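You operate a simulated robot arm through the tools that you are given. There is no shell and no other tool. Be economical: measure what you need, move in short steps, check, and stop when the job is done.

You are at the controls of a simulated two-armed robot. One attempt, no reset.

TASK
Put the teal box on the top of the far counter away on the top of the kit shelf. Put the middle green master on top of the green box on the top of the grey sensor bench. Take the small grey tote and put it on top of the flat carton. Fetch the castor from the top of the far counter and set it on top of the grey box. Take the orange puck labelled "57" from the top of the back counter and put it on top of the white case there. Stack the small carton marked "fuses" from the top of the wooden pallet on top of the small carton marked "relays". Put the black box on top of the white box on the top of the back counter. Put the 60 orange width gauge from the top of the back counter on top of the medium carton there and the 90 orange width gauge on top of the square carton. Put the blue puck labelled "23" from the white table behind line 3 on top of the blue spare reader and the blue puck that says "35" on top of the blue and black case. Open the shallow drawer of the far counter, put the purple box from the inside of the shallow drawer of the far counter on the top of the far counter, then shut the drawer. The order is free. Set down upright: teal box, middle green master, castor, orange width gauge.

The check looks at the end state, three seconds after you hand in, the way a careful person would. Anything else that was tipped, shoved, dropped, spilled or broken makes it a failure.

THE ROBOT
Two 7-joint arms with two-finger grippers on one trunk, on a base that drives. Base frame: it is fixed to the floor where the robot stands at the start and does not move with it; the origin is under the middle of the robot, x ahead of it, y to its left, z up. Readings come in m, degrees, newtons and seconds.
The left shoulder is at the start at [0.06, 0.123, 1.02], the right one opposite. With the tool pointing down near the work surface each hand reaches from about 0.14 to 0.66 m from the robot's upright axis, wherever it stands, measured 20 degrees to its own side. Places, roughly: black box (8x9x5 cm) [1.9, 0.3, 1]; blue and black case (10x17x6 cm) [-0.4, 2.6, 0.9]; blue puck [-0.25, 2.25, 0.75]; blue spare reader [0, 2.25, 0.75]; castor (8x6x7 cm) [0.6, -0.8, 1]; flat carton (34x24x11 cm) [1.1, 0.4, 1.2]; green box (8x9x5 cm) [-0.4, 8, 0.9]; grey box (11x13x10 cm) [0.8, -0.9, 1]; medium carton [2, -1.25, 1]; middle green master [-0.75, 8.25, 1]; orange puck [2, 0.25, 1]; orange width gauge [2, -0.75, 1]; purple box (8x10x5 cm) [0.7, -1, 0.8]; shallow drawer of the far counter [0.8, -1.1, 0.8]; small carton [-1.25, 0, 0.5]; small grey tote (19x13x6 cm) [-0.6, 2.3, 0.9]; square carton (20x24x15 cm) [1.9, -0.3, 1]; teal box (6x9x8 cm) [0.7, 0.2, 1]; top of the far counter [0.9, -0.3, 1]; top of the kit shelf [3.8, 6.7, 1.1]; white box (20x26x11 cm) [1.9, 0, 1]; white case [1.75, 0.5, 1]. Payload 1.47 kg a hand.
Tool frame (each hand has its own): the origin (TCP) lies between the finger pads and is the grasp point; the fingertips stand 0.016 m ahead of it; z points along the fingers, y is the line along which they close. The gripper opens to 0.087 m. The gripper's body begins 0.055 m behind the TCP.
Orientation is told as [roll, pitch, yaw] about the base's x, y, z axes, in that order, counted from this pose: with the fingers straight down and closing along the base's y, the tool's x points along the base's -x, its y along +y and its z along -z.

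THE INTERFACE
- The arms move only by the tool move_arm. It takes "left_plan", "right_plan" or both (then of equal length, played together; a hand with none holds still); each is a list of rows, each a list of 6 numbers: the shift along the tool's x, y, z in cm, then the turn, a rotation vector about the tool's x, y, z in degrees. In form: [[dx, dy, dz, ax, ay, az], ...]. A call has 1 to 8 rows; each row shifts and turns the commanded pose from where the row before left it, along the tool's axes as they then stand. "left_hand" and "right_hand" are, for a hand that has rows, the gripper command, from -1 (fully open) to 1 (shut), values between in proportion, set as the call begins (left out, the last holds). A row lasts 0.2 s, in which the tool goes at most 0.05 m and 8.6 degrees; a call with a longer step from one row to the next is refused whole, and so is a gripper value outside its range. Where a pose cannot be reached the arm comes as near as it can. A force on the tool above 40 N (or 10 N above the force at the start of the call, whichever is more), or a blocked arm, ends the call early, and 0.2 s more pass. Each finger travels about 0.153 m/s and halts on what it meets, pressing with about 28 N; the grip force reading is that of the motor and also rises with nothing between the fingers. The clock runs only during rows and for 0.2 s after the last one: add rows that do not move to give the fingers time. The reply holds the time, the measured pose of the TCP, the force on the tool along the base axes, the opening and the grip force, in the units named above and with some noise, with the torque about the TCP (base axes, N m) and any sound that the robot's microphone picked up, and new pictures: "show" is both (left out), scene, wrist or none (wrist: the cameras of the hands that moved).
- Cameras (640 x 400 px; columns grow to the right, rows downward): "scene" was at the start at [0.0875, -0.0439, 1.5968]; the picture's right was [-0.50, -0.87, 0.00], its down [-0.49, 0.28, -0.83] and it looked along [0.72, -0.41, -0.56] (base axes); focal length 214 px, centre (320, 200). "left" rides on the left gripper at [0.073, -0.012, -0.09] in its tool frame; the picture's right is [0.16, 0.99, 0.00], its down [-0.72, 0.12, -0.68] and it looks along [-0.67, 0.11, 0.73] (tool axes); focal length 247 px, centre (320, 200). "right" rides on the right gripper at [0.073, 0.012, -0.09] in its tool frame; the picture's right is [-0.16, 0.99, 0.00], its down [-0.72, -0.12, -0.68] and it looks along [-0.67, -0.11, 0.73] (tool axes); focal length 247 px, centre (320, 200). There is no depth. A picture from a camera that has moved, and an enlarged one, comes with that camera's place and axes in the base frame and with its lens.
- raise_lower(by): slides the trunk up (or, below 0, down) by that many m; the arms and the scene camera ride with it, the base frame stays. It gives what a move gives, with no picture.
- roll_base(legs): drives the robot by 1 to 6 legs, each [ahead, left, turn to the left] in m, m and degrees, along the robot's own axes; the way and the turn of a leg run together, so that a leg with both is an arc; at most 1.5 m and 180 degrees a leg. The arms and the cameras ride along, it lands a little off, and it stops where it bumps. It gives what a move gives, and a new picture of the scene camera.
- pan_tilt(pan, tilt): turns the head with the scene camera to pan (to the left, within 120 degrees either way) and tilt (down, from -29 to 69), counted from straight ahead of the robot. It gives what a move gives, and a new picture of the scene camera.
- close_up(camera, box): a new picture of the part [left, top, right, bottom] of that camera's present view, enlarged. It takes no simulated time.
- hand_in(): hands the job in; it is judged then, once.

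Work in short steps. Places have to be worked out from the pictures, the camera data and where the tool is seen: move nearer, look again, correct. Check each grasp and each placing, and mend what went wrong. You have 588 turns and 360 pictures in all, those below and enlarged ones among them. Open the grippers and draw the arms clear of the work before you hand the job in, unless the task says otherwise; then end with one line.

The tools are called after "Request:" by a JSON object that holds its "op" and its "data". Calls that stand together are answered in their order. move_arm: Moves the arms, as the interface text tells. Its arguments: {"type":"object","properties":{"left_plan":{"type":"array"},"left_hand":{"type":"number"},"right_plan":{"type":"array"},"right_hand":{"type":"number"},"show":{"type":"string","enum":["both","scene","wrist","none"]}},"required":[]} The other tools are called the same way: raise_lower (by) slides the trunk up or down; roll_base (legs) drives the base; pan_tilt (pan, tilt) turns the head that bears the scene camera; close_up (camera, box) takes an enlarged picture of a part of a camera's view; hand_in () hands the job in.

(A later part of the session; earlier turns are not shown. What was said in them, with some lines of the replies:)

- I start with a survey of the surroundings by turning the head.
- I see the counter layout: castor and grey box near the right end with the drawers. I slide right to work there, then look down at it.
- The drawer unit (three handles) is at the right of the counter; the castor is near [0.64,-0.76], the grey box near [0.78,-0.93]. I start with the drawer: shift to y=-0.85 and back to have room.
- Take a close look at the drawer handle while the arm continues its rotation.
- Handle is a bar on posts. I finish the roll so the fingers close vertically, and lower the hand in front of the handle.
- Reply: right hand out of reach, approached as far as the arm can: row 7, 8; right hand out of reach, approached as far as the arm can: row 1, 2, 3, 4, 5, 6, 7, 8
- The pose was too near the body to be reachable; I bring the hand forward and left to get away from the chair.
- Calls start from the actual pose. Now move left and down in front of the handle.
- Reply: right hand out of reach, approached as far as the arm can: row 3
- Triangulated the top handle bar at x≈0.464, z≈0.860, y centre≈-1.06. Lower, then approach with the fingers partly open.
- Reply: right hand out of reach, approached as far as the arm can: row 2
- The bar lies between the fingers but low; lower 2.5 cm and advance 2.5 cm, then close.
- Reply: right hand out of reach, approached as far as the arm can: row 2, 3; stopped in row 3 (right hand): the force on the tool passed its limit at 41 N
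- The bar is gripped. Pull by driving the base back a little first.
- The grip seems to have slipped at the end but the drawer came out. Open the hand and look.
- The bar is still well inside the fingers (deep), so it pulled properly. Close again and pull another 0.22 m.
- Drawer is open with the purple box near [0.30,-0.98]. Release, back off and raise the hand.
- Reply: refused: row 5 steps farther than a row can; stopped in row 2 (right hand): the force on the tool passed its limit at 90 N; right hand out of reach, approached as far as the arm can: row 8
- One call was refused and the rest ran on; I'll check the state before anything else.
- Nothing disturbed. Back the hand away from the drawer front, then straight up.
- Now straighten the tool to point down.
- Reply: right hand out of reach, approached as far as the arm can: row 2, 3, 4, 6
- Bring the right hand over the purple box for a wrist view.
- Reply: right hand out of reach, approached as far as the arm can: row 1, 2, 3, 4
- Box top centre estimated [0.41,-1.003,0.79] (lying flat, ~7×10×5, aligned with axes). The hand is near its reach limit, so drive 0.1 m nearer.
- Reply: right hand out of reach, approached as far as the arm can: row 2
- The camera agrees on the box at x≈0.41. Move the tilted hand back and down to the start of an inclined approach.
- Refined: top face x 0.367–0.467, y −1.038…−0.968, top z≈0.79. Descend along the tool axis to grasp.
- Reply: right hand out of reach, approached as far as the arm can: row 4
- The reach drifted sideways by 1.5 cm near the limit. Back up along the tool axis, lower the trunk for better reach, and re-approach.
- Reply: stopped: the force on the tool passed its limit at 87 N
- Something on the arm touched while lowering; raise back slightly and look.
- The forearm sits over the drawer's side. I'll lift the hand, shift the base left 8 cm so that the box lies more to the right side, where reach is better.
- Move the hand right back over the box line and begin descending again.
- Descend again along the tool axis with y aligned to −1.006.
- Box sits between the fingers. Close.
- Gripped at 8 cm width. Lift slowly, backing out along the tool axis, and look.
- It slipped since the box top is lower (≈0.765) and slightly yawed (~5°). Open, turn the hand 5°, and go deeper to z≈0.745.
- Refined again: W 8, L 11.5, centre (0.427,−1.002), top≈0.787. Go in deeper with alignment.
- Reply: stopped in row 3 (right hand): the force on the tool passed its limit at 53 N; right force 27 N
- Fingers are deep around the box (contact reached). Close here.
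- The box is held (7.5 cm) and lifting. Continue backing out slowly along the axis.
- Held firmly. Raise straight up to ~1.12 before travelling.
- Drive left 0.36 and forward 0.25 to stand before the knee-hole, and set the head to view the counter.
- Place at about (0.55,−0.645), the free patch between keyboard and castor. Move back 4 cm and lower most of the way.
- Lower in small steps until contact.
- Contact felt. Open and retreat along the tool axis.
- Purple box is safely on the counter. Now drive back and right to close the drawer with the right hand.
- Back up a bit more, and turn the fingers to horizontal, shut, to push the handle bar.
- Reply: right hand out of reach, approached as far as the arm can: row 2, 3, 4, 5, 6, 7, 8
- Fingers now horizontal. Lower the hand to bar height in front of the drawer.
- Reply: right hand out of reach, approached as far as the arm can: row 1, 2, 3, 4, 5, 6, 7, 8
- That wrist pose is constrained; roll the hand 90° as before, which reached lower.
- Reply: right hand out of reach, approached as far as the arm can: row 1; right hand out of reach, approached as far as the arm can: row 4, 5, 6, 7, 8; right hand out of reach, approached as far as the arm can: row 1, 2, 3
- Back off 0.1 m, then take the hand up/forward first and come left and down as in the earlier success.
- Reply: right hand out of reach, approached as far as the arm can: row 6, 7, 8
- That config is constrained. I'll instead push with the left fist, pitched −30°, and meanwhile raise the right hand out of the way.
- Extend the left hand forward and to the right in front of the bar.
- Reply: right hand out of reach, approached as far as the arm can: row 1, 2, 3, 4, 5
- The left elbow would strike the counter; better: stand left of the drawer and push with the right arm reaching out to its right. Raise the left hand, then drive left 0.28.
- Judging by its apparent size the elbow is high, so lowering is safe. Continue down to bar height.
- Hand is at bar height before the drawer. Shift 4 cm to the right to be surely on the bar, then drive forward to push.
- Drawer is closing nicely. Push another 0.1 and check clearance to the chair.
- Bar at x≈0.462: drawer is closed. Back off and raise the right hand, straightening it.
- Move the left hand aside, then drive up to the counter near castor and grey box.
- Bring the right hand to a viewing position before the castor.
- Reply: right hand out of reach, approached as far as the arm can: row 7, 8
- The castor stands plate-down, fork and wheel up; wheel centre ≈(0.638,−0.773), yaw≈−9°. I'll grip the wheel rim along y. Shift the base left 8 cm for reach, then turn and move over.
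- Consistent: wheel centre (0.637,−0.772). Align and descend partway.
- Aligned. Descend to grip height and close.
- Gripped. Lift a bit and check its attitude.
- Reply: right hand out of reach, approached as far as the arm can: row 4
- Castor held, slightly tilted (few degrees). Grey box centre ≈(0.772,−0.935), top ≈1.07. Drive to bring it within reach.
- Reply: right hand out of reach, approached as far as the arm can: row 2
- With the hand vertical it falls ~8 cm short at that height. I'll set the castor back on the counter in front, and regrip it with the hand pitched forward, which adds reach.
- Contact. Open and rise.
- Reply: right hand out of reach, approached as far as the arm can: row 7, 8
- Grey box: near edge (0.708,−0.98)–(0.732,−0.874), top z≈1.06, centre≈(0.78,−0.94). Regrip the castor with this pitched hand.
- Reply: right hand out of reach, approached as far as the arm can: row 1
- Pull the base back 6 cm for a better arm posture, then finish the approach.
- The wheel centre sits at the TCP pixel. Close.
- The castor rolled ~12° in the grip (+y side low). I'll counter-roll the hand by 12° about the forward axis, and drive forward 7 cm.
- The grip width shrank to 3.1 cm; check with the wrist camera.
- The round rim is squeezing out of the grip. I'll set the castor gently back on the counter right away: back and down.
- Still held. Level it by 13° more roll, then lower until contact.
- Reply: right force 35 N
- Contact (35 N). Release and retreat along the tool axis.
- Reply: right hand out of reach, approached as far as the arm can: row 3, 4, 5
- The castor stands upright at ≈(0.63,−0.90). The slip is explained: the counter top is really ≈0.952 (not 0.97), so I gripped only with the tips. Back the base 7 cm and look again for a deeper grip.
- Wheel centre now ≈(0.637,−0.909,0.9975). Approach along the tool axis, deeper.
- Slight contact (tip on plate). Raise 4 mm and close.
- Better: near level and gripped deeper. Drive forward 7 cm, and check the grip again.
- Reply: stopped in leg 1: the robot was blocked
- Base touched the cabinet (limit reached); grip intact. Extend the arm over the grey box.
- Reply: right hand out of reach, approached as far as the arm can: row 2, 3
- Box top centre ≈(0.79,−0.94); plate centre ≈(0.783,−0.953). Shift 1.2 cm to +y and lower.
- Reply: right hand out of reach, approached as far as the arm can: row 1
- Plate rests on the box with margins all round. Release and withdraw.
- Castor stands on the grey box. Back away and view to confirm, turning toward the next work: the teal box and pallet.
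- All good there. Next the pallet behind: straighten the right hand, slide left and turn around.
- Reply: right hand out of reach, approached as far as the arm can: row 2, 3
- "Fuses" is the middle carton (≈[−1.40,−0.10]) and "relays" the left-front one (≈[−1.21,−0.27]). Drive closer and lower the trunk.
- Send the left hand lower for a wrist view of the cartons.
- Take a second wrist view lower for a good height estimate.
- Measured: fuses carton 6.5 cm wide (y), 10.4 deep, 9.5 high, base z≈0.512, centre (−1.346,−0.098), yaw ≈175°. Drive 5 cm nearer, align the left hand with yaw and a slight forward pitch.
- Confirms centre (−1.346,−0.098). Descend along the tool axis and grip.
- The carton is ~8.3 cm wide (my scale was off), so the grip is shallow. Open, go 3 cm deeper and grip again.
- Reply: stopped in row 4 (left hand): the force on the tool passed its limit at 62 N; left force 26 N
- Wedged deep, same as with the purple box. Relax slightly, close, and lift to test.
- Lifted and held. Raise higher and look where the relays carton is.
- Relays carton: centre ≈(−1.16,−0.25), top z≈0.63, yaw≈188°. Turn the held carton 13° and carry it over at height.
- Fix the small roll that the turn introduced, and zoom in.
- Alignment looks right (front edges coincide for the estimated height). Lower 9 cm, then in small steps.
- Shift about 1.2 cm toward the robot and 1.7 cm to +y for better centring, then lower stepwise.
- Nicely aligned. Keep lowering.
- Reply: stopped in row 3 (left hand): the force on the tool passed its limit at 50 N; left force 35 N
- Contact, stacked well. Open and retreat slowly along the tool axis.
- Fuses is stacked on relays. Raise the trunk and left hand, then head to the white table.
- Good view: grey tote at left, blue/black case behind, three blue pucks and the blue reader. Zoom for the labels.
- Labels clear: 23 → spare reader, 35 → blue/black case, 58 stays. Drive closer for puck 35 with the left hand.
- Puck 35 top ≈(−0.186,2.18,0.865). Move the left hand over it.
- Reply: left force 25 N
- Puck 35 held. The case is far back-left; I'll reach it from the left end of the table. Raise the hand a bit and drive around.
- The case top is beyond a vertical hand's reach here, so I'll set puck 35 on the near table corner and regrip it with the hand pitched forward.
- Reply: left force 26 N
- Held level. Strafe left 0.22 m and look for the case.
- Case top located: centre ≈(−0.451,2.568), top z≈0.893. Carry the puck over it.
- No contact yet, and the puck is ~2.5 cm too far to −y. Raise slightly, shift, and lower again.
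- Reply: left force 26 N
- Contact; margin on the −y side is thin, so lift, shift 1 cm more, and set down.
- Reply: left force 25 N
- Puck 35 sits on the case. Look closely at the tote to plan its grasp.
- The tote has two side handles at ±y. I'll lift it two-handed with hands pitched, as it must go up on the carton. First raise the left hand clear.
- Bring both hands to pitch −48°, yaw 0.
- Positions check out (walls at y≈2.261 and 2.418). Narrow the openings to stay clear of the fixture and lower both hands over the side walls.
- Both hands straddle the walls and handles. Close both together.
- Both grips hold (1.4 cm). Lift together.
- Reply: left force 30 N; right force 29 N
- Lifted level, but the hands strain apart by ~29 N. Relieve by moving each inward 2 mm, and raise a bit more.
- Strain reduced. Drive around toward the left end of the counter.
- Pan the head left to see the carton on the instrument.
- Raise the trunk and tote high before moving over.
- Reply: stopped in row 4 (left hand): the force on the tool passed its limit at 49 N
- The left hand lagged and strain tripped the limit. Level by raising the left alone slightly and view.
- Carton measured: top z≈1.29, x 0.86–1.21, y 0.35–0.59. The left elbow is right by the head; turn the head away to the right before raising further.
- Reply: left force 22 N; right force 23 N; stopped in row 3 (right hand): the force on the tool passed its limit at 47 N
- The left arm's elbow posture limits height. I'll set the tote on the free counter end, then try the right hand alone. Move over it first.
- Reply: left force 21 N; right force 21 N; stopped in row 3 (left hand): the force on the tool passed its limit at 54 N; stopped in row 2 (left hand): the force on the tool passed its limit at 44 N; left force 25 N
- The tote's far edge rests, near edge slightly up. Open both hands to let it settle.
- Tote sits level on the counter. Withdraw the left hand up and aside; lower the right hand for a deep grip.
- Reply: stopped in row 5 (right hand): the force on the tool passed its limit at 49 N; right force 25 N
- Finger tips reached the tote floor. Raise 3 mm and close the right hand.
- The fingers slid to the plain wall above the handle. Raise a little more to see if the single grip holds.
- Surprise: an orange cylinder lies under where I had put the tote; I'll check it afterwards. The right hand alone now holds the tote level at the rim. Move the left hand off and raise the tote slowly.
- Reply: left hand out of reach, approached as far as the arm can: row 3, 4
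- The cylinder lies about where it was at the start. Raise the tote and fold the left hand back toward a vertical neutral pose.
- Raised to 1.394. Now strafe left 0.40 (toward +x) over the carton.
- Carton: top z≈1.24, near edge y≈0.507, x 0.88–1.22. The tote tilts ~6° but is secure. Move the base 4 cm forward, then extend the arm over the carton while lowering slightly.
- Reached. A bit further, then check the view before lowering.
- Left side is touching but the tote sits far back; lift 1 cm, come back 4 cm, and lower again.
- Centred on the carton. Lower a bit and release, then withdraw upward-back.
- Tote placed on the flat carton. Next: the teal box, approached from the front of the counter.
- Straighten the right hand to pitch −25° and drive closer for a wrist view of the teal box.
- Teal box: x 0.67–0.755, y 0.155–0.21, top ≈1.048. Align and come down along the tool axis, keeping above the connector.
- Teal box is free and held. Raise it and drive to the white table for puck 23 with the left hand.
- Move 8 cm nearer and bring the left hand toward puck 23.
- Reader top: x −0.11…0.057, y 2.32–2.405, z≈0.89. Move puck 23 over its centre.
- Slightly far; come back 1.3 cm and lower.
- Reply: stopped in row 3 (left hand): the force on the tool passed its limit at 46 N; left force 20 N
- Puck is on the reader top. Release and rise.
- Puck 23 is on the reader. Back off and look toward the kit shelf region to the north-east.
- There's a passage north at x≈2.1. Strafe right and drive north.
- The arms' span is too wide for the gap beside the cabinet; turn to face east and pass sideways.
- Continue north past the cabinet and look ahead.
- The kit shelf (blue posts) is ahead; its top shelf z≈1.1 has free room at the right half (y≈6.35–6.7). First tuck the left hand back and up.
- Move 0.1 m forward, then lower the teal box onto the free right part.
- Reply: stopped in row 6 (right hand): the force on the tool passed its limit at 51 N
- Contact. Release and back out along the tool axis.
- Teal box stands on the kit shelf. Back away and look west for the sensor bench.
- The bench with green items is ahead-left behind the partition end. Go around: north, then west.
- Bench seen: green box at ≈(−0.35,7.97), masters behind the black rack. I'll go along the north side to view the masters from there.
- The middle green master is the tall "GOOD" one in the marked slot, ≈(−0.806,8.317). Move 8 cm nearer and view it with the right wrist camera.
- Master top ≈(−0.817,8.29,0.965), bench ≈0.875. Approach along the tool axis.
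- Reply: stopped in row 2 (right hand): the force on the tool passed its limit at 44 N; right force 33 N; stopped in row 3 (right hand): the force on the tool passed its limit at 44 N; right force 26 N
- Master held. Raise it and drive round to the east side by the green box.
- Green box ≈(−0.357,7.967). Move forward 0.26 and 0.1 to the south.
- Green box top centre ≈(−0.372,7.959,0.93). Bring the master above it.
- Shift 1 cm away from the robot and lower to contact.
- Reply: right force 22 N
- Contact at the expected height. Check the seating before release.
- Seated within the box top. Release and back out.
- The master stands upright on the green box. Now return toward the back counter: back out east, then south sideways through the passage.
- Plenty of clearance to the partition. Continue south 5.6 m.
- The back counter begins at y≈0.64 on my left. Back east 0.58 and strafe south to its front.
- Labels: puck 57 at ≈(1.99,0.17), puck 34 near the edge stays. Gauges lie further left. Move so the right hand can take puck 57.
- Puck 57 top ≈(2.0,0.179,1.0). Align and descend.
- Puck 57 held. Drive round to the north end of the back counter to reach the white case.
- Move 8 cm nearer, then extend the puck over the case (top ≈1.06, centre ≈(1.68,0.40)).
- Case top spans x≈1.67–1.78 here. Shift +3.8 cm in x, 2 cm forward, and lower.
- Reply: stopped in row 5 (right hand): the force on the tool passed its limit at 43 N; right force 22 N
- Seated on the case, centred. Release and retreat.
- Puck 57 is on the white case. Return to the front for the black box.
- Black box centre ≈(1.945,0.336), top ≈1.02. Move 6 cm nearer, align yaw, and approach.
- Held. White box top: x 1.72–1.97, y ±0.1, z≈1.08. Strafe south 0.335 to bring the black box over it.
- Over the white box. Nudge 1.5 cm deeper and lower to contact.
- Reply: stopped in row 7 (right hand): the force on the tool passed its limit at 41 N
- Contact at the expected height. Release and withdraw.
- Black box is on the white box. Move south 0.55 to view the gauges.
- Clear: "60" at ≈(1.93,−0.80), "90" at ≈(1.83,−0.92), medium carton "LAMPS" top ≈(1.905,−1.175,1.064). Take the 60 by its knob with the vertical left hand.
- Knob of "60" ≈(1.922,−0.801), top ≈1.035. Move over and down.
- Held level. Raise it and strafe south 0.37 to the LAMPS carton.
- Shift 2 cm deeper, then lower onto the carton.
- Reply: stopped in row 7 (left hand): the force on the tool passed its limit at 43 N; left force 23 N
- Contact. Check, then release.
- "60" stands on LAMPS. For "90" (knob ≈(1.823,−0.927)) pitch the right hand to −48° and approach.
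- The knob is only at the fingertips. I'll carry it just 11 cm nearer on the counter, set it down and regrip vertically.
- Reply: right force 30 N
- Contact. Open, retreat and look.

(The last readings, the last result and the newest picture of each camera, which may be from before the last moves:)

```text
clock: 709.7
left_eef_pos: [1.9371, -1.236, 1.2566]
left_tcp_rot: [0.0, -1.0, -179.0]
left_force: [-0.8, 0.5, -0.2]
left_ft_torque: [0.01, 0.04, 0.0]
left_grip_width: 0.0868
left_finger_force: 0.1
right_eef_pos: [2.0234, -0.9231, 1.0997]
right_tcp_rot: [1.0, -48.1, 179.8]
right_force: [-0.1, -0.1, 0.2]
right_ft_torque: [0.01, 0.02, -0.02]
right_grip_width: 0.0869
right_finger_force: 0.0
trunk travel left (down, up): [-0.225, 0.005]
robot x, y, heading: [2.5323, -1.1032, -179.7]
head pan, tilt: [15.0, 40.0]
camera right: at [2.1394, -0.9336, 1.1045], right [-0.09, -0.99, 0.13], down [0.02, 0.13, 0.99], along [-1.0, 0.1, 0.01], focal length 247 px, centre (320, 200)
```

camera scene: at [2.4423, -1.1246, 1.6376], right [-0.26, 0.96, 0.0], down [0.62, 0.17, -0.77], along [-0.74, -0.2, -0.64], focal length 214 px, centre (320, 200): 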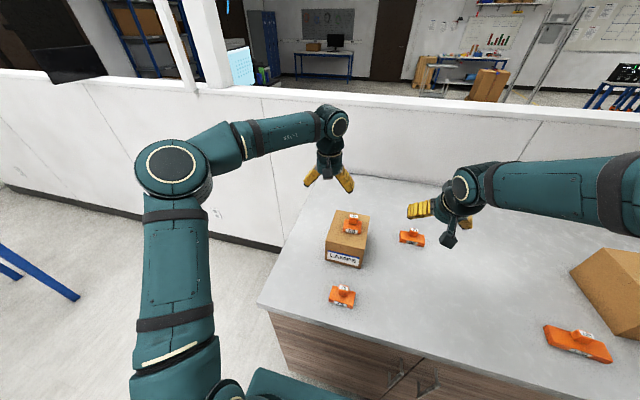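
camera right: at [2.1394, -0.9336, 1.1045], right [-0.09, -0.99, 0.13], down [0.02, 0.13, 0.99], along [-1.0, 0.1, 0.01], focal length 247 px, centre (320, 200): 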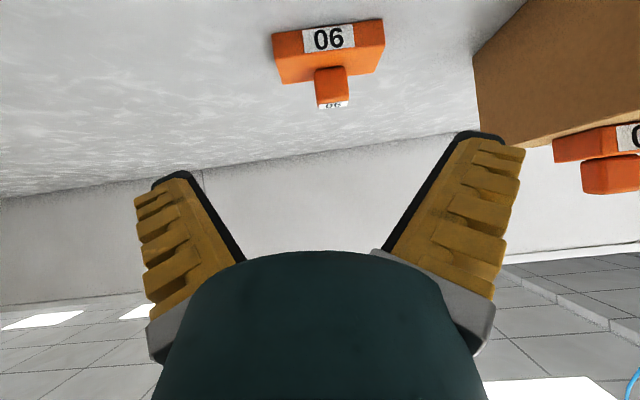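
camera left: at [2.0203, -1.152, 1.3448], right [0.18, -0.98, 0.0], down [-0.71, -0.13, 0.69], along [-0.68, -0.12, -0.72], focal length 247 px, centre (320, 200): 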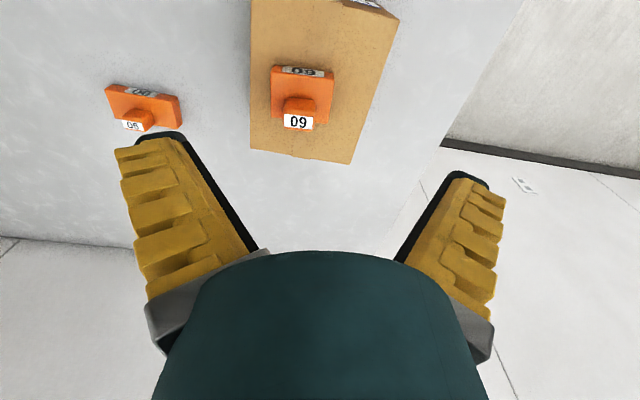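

"90" stands upright at ≈(1.923,−0.934). Regrip with the vertical left hand: raise the right, strafe north 0.315.

Request:
{"op": "move_arm", "data": {"right_plan": [[-2, 0, -4, 0, 7, 0], [-2, 0, -4, 0, 7, 0], [-2, 0, -4, 0, 6, 0]], "show": "none"}}

Request:
{"op": "roll_base", "data": {"legs": [[0, -0.315, 0]]}}

Request:
{"op": "move_arm", "data": {"left_plan": [[2, 0, 4, 0, 0, 0], [2, 0, 4, 0, 0, 0], [1, 0, 4, 0, 0, 0]], "show": "wrist"}}

```text
clock: 710.5
left_eef_pos: [1.9383, -1.2368, 1.2583]
left_tcp_rot: [0.0, -1.1, -178.8]
left_force: [0.1, -1.0, 0.2]
left_ft_torque: [0.09, 0.0, 0.01]
left_grip_width: 0.0872
left_finger_force: 0.1
right_eef_pos: [2.0563, -0.9157, 1.2274]
right_tcp_rot: [1.0, -28.0, 179.4]
right_force: [2.2, 3.9, 3.1]
right_ft_torque: [-0.24, 0.07, 0.11]
right_grip_width: 0.087
right_finger_force: 0.0
trunk travel left (down, up): [-0.225, 0.005]
robot x, y, heading: [2.5314, -1.102, -179.8]
head pan, tilt: [15.0, 40.0]
```

```text
clock: 713.8
left_eef_pos: [1.9341, -0.916, 1.256]
left_tcp_rot: [0.0, -0.9, -179.2]
left_force: [-0.2, -0.4, 0.4]
left_ft_torque: [0.03, 0.03, -0.01]
left_grip_width: 0.0871
left_finger_force: 0.0
right_eef_pos: [2.0534, -0.5997, 1.2272]
right_tcp_rot: [0.8, -28.1, 180.0]
right_force: [0.3, 1.1, -0.2]
right_ft_torque: [0.02, 0.02, 0.01]
right_grip_width: 0.0868
right_finger_force: 0.0
trunk travel left (down, up): [-0.225, 0.005]
robot x, y, heading: [2.5344, -0.7835, 179.8]
head pan, tilt: [15.0, 40.0]
camera scene: at [2.4341, -0.8092, 1.665], right [-0.25, 0.97, 0.0], down [0.37, 0.1, -0.92], along [-0.89, -0.23, -0.38], focal length 214 px, centre (320, 200)
```

scene: 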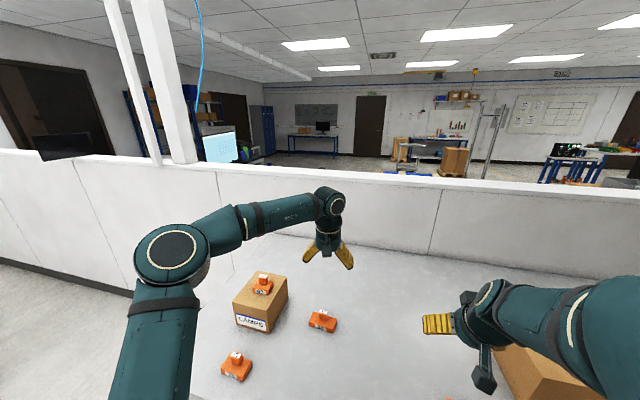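

```text
clock: 714.6
left_eef_pos: [1.9822, -0.9147, 1.1348]
left_tcp_rot: [-0.2, -1.0, -179.2]
left_force: [-0.8, -0.5, -0.3]
left_ft_torque: [-0.01, 0.0, -0.01]
left_grip_width: 0.087
left_finger_force: 0.0
right_eef_pos: [2.0538, -0.6026, 1.2273]
right_tcp_rot: [0.5, -28.1, -180.0]
right_force: [0.1, -0.1, 0.1]
right_ft_torque: [0.01, -0.01, -0.01]
right_grip_width: 0.0872
right_finger_force: 0.1
trunk travel left (down, up): [-0.225, 0.005]
robot x, y, heading: [2.5296, -0.784, 179.8]
head pan, tilt: [15.0, 40.0]
camera left: at [2.0562, -0.9009, 1.2225], right [0.17, -0.99, 0.0], down [-0.71, -0.13, 0.69], along [-0.68, -0.12, -0.72], focal length 247 px, centre (320, 200)
```

left: 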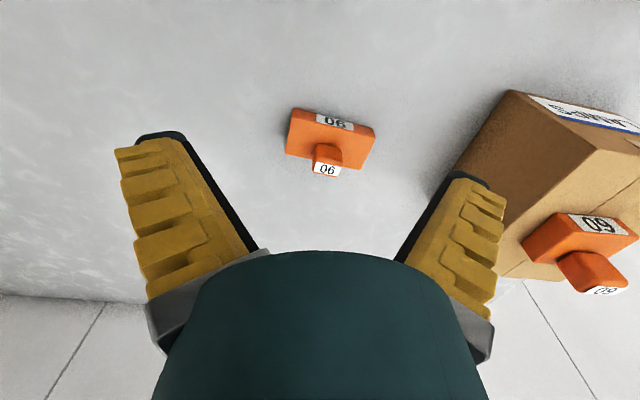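

Request:
{"op": "move_arm", "data": {"left_plan": [[-3.4, 0.9, 2.5, 0, 0, 0], [-3.3, 0.8, 2.5, 0, 0, 0], [0, 0, 2.5, 0, 0, 0]], "show": "wrist"}}

```text
clock: 715.4
left_eef_pos: [1.915, -0.9335, 1.0627]
left_tcp_rot: [0.0, -1.0, -179.3]
left_force: [0.2, -0.8, -0.2]
left_ft_torque: [-0.03, -0.02, -0.01]
left_grip_width: 0.0867
left_finger_force: 0.0
right_eef_pos: [2.0545, -0.6024, 1.2272]
right_tcp_rot: [0.5, -28.2, -179.8]
right_force: [0.2, -0.9, -0.1]
right_ft_torque: [-0.01, 0.0, -0.01]
right_grip_width: 0.087
right_finger_force: 0.2
trunk travel left (down, up): [-0.225, 0.005]
robot x, y, heading: [2.5303, -0.7861, 179.9]
head pan, tilt: [15.0, 40.0]
camera left: at [1.9884, -0.9199, 1.15], right [0.17, -0.99, 0.0], down [-0.71, -0.13, 0.69], along [-0.68, -0.12, -0.72], focal length 247 px, centre (320, 200)
```

left: 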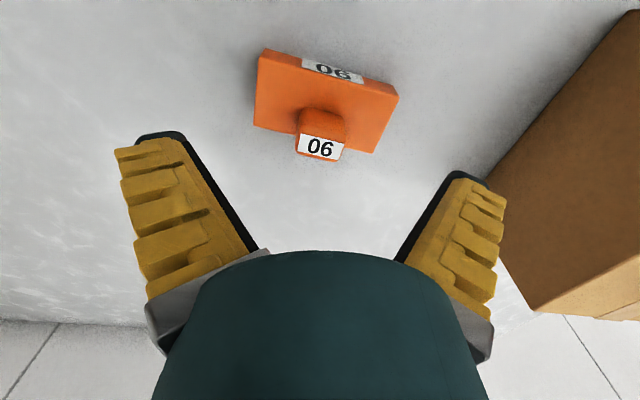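

Rotate 6.5° to match the gauge, lower, and grip.

Request:
{"op": "move_arm", "data": {"left_plan": [[-0.2, 0, 1.5, 0, 0, 6.5], [0, 0, 1.6, 0, 0, 0], [0, 0, 1.4, 0, 0, 0]], "show": "none"}}

Request:
{"op": "move_arm", "data": {"left_plan": [[0, 0, 0, 0, 0, 0], [0, 0, 0, 0, 0, 0], [0, 0, 0, 0, 0, 0], [0, 0, 0, 0, 0, 0]], "left_hand": 1, "show": "none"}}

Request:
{"op": "move_arm", "data": {"left_plan": [[0, 0, -1.5, 0, 0, 0], [0, 0, -3, 0, 0, 0], [1, 0, -4, 0, 0, 0], [1, 0, -4, 0, 0, 0], [1, 0, -3, 0, 0, 0]], "show": "wrist"}}

```text
clock: 716.2
left_eef_pos: [1.9118, -0.9335, 1.0165]
left_tcp_rot: [0.1, -1.0, 174.2]
left_force: [0.2, 0.7, 0.9]
left_ft_torque: [-0.02, 0.01, -0.02]
left_grip_width: 0.0871
left_finger_force: 0.1
right_eef_pos: [2.0536, -0.6024, 1.2272]
right_tcp_rot: [0.6, -28.1, -180.0]
right_force: [0.1, -0.4, -0.2]
right_ft_torque: [-0.03, -0.03, -0.01]
right_grip_width: 0.0871
right_finger_force: 0.0
trunk travel left (down, up): [-0.225, 0.005]
robot x, y, heading: [2.5331, -0.7838, 180.1]
head pan, tilt: [15.0, 40.0]
```

```text
clock: 717.2
left_eef_pos: [1.9122, -0.9339, 1.0179]
left_tcp_rot: [0.0, -1.0, 174.3]
left_force: [-1.4, -1.6, 9.9]
left_ft_torque: [-0.04, -0.08, 0.08]
left_grip_width: 0.0235
left_finger_force: 28.1
right_eef_pos: [2.0558, -0.6019, 1.228]
right_tcp_rot: [0.6, -28.1, 180.0]
right_force: [-0.6, -0.9, 0.6]
right_ft_torque: [0.02, 0.0, -0.02]
right_grip_width: 0.0872
right_finger_force: 0.1
trunk travel left (down, up): [-0.225, 0.005]
robot x, y, heading: [2.5336, -0.786, 180.0]
head pan, tilt: [15.0, 40.0]
```

```text
clock: 718.4
left_eef_pos: [1.946, -0.9363, 1.1708]
left_tcp_rot: [0.0, -0.9, 174.2]
left_force: [-0.6, 0.6, -1.5]
left_ft_torque: [-0.02, 0.05, 0.01]
left_grip_width: 0.021
left_finger_force: 28.4
right_eef_pos: [2.055, -0.6013, 1.2278]
right_tcp_rot: [0.8, -28.1, 180.0]
right_force: [-0.1, 0.7, 0.7]
right_ft_torque: [0.0, 0.03, 0.05]
right_grip_width: 0.087
right_finger_force: 0.1
trunk travel left (down, up): [-0.225, 0.005]
robot x, y, heading: [2.5357, -0.7826, 179.8]
head pan, tilt: [15.0, 40.0]
camera left: at [2.0208, -0.9303, 1.2593], right [0.06, -1.0, 0.0], down [-0.72, -0.04, 0.69], along [-0.69, -0.04, -0.72], focal length 247 px, centre (320, 200)
```

left: 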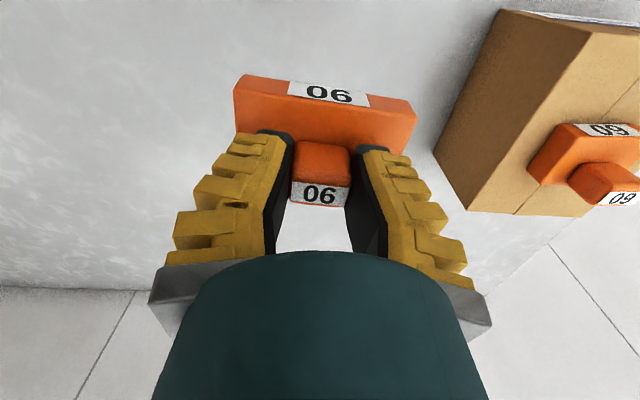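

Held well. Square carton top: centre ≈(1.917,−0.275), z≈1.11. Raise 5 cm and strafe north 0.66.

Request:
{"op": "move_arm", "data": {"left_plan": [[0, 0, -2.5, 0, 0, 0], [0, 0, -2.5, 0, 0, 0]], "right_plan": [[0, 0, -2, 0, 0, 0], [0, 0, -2, 0, 0, 0]], "show": "none"}}

Request:
{"op": "roll_base", "data": {"legs": [[0, -0.66, 0]]}}

Request:
{"op": "pan_tilt", "data": {"pan": 10, "tilt": 45}}

```text
clock: 719.0
left_eef_pos: [1.9462, -0.9384, 1.2205]
left_tcp_rot: [0.2, -0.9, 174.3]
left_force: [-0.1, -0.7, -0.8]
left_ft_torque: [0.03, 0.01, 0.01]
left_grip_width: 0.0214
left_finger_force: 27.8
right_eef_pos: [2.0743, -0.6002, 1.2604]
right_tcp_rot: [0.7, -28.0, 180.0]
right_force: [0.5, 0.3, 0.0]
right_ft_torque: [0.01, 0.03, 0.01]
right_grip_width: 0.0869
right_finger_force: 0.0
trunk travel left (down, up): [-0.225, 0.005]
robot x, y, heading: [2.5346, -0.7863, 179.8]
head pan, tilt: [15.0, 40.0]
```

```text
clock: 725.2
left_eef_pos: [1.9475, -0.2917, 1.2215]
left_tcp_rot: [0.0, -1.0, 174.4]
left_force: [0.2, -0.3, -1.8]
left_ft_torque: [0.01, 0.01, -0.01]
left_grip_width: 0.0212
left_finger_force: 28.4
right_eef_pos: [2.0733, 0.0459, 1.2612]
right_tcp_rot: [0.6, -28.1, -179.9]
right_force: [-0.4, -0.7, 0.4]
right_ft_torque: [0.0, 0.01, 0.0]
right_grip_width: 0.0867
right_finger_force: 0.1
trunk travel left (down, up): [-0.225, 0.005]
robot x, y, heading: [2.5346, -0.1406, 180.1]
head pan, tilt: [15.0, 40.0]
camera scene: at [2.4352, -0.1646, 1.6632], right [-0.27, 0.96, 0.0], down [0.39, 0.11, -0.92], along [-0.88, -0.25, -0.4], focal length 214 px, centre (320, 200)
```

scene: 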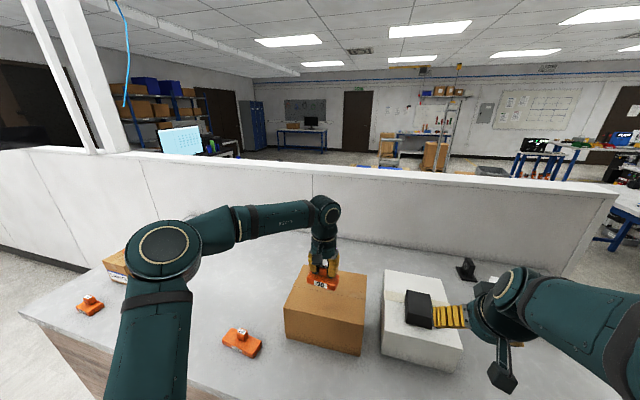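

```text
clock: 725.8
left_eef_pos: [1.946, -0.2924, 1.2208]
left_tcp_rot: [0.1, -0.9, 174.4]
left_force: [0.1, -0.7, -1.1]
left_ft_torque: [-0.03, 0.01, 0.03]
left_grip_width: 0.0212
left_finger_force: 27.9
right_eef_pos: [2.0728, 0.045, 1.2624]
right_tcp_rot: [0.7, -28.1, -179.8]
right_force: [-0.7, 0.1, 0.3]
right_ft_torque: [-0.03, 0.0, 0.01]
right_grip_width: 0.0871
right_finger_force: 0.1
trunk travel left (down, up): [-0.225, 0.005]
robot x, y, heading: [2.5339, -0.1354, 180.0]
head pan, tilt: [10.0, 45.0]
camera scene: at [2.4351, -0.1644, 1.6633], right [-0.27, 0.96, 0.0], down [0.38, 0.11, -0.92], along [-0.88, -0.25, -0.4], focal length 214 px, centre (320, 200)
```

scene: 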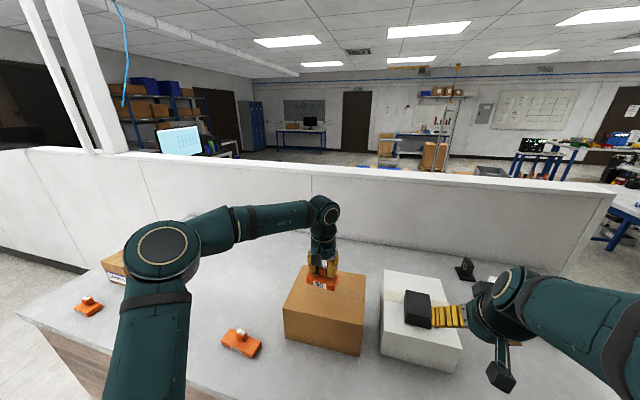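

The head seems blocked by an arm, but this view suffices. Fine-position over the square carton and lower.

Request:
{"op": "move_arm", "data": {"left_plan": [[-2.3, -1.4, 1.5, 0, 0, 0], [0, 0, 2, 0, 0, 0], [0, 0, 1.2, 0, 0, 0], [0, 0, 0.6, 0, 0, 0], [0, 0, 0.5, 0, 0, 0], [0, 0, 0.5, 0, 0, 0]], "show": "none"}}

```text
clock: 727.2
left_eef_pos: [1.9237, -0.2758, 1.1584]
left_tcp_rot: [0.1, -1.0, 174.4]
left_force: [-0.8, 0.2, 0.7]
left_ft_torque: [0.02, 0.05, 0.01]
left_grip_width: 0.0216
left_finger_force: 28.1
right_eef_pos: [2.0736, 0.0447, 1.2604]
right_tcp_rot: [0.6, -28.1, -179.9]
right_force: [-0.5, -0.4, -0.4]
right_ft_torque: [0.02, 0.0, -0.02]
right_grip_width: 0.0868
right_finger_force: 0.0
trunk travel left (down, up): [-0.225, 0.005]
robot x, y, heading: [2.5353, -0.1385, 180.2]
head pan, tilt: [10.0, 45.0]
```

Request:
{"op": "move_arm", "data": {"left_plan": [[0, 0, 0.5, 0, 0, 0], [0, 0, 0.5, 0, 0, 0], [0, 0, 0.5, 0, 0, 0], [0, 0, 0.5, 0, 0, 0]], "show": "none"}}

Request:
{"op": "close_up", "data": {"camera": "scene", "box": [220, 220, 480, 380]}}

```text
clock: 728.1
left_eef_pos: [1.9247, -0.2758, 1.1488]
left_tcp_rot: [0.0, -1.4, 174.4]
left_force: [8.1, -2.7, 20.5]
left_ft_torque: [-0.06, -0.46, -0.01]
left_grip_width: 0.03
left_finger_force: 27.6
right_eef_pos: [2.0759, 0.0447, 1.2619]
right_tcp_rot: [0.6, -28.2, -179.8]
right_force: [-0.5, 0.7, 0.0]
right_ft_torque: [0.0, 0.02, 0.04]
right_grip_width: 0.0871
right_finger_force: 0.0
trunk travel left (down, up): [-0.225, 0.005]
robot x, y, heading: [2.5356, -0.141, -180.0]
head pan, tilt: [10.0, 45.0]
stopped in row 4 (left hand): the force on the tool passed its limit at 43 N (the readings are from after the stop); the commanded pose is now the measured one
```

```text
2.46 times, centred on (350, 300) of scene
camera zoom: at [2.4381, -0.1642, 1.6636], right [-0.27, 0.96, 0.0], down [0.38, 0.11, -0.92], along [-0.89, -0.24, -0.4], focal length 528 px, centre (246, -46)
```

zoom: 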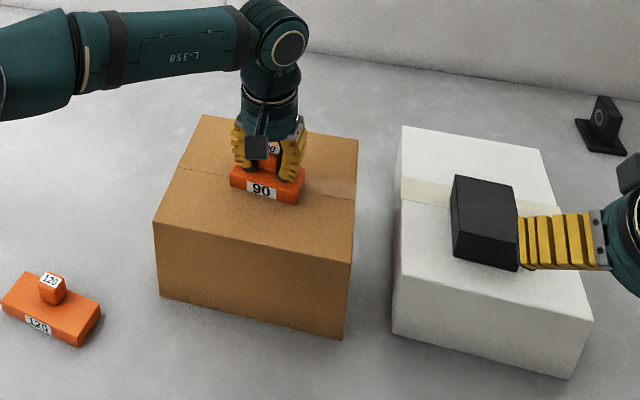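

Seated in the middle of the square carton. Release and rise.

Request:
{"op": "move_arm", "data": {"left_plan": [[0, 0, -0.2, 0, 0, 0], [0, 0, 0, 0, 0, 0], [0, 0, -2, 0, 0, 0], [0, 0, -4, 0, 0, 0], [2, 0, -4, 0, 0, 0], [3, 0, -3.5, 0, 0, 0], [3, 0, -3.5, 0, 0, 0]], "left_hand": -1, "show": "wrist"}}

```text
clock: 729.7
left_eef_pos: [2.0077, -0.2831, 1.3156]
left_tcp_rot: [0.0, -1.3, 174.4]
left_force: [0.1, -0.2, 0.2]
left_ft_torque: [0.03, 0.0, 0.01]
left_grip_width: 0.0872
left_finger_force: 0.0
right_eef_pos: [2.0742, 0.0455, 1.2616]
right_tcp_rot: [0.7, -28.2, -179.8]
right_force: [0.1, -0.3, 0.2]
right_ft_torque: [0.0, 0.01, 0.0]
right_grip_width: 0.0869
right_finger_force: 0.0
trunk travel left (down, up): [-0.225, 0.005]
robot x, y, heading: [2.5329, -0.1433, -179.6]
head pan, tilt: [10.0, 45.0]
camera left: at [2.083, -0.2775, 1.4033], right [0.06, -1.0, 0.0], down [-0.72, -0.05, 0.7], along [-0.7, -0.04, -0.72], focal length 247 px, centre (320, 200)
```

left: 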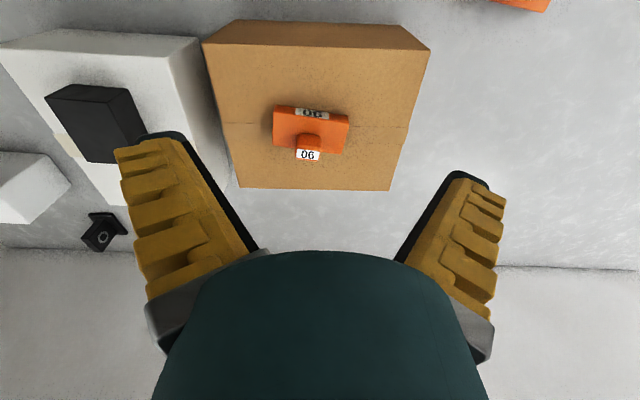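

All items are placed; the cylinder by the tote matches its original pose. Back the robot away with open hands.

Request:
{"op": "roll_base", "data": {"legs": [[-0.35, 0, 0]]}}

```text
clock: 732.0
left_eef_pos: [2.3534, -0.2817, 1.3143]
left_tcp_rot: [-0.1, -1.2, 174.3]
left_force: [0.2, -0.4, 0.6]
left_ft_torque: [0.0, -0.01, 0.03]
left_grip_width: 0.087
left_finger_force: 0.2
right_eef_pos: [2.4232, 0.0452, 1.2606]
right_tcp_rot: [0.6, -28.2, -180.0]
right_force: [-0.5, -0.2, 0.4]
right_ft_torque: [0.0, -0.02, -0.01]
right_grip_width: 0.087
right_finger_force: 0.1
trunk travel left (down, up): [-0.225, 0.005]
robot x, y, heading: [2.8797, -0.1409, 180.1]
head pan, tilt: [10.0, 45.0]
camera scene: at [2.7835, -0.1641, 1.6636], right [-0.26, 0.96, 0.0], down [0.38, 0.1, -0.92], along [-0.89, -0.24, -0.4], focal length 214 px, centre (320, 200)
```

scene: 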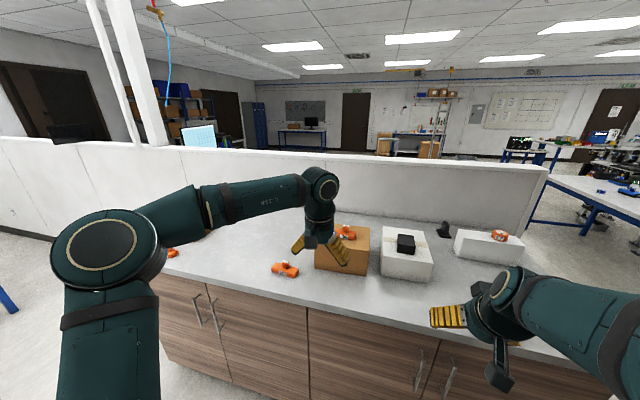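

Everything on the back counter looks right, both grippers are open and the arms are clear. Handing in.

Request:
{"op": "hand_in", "data": {}}

```text
The job is handed in.
```

I placed every item you listed, shut the drawer and handed the job in. While putting the tote away I once set it down on an orange cylinder at the left end of the far counter; it is still lying there, within about 2 cm of where it started.
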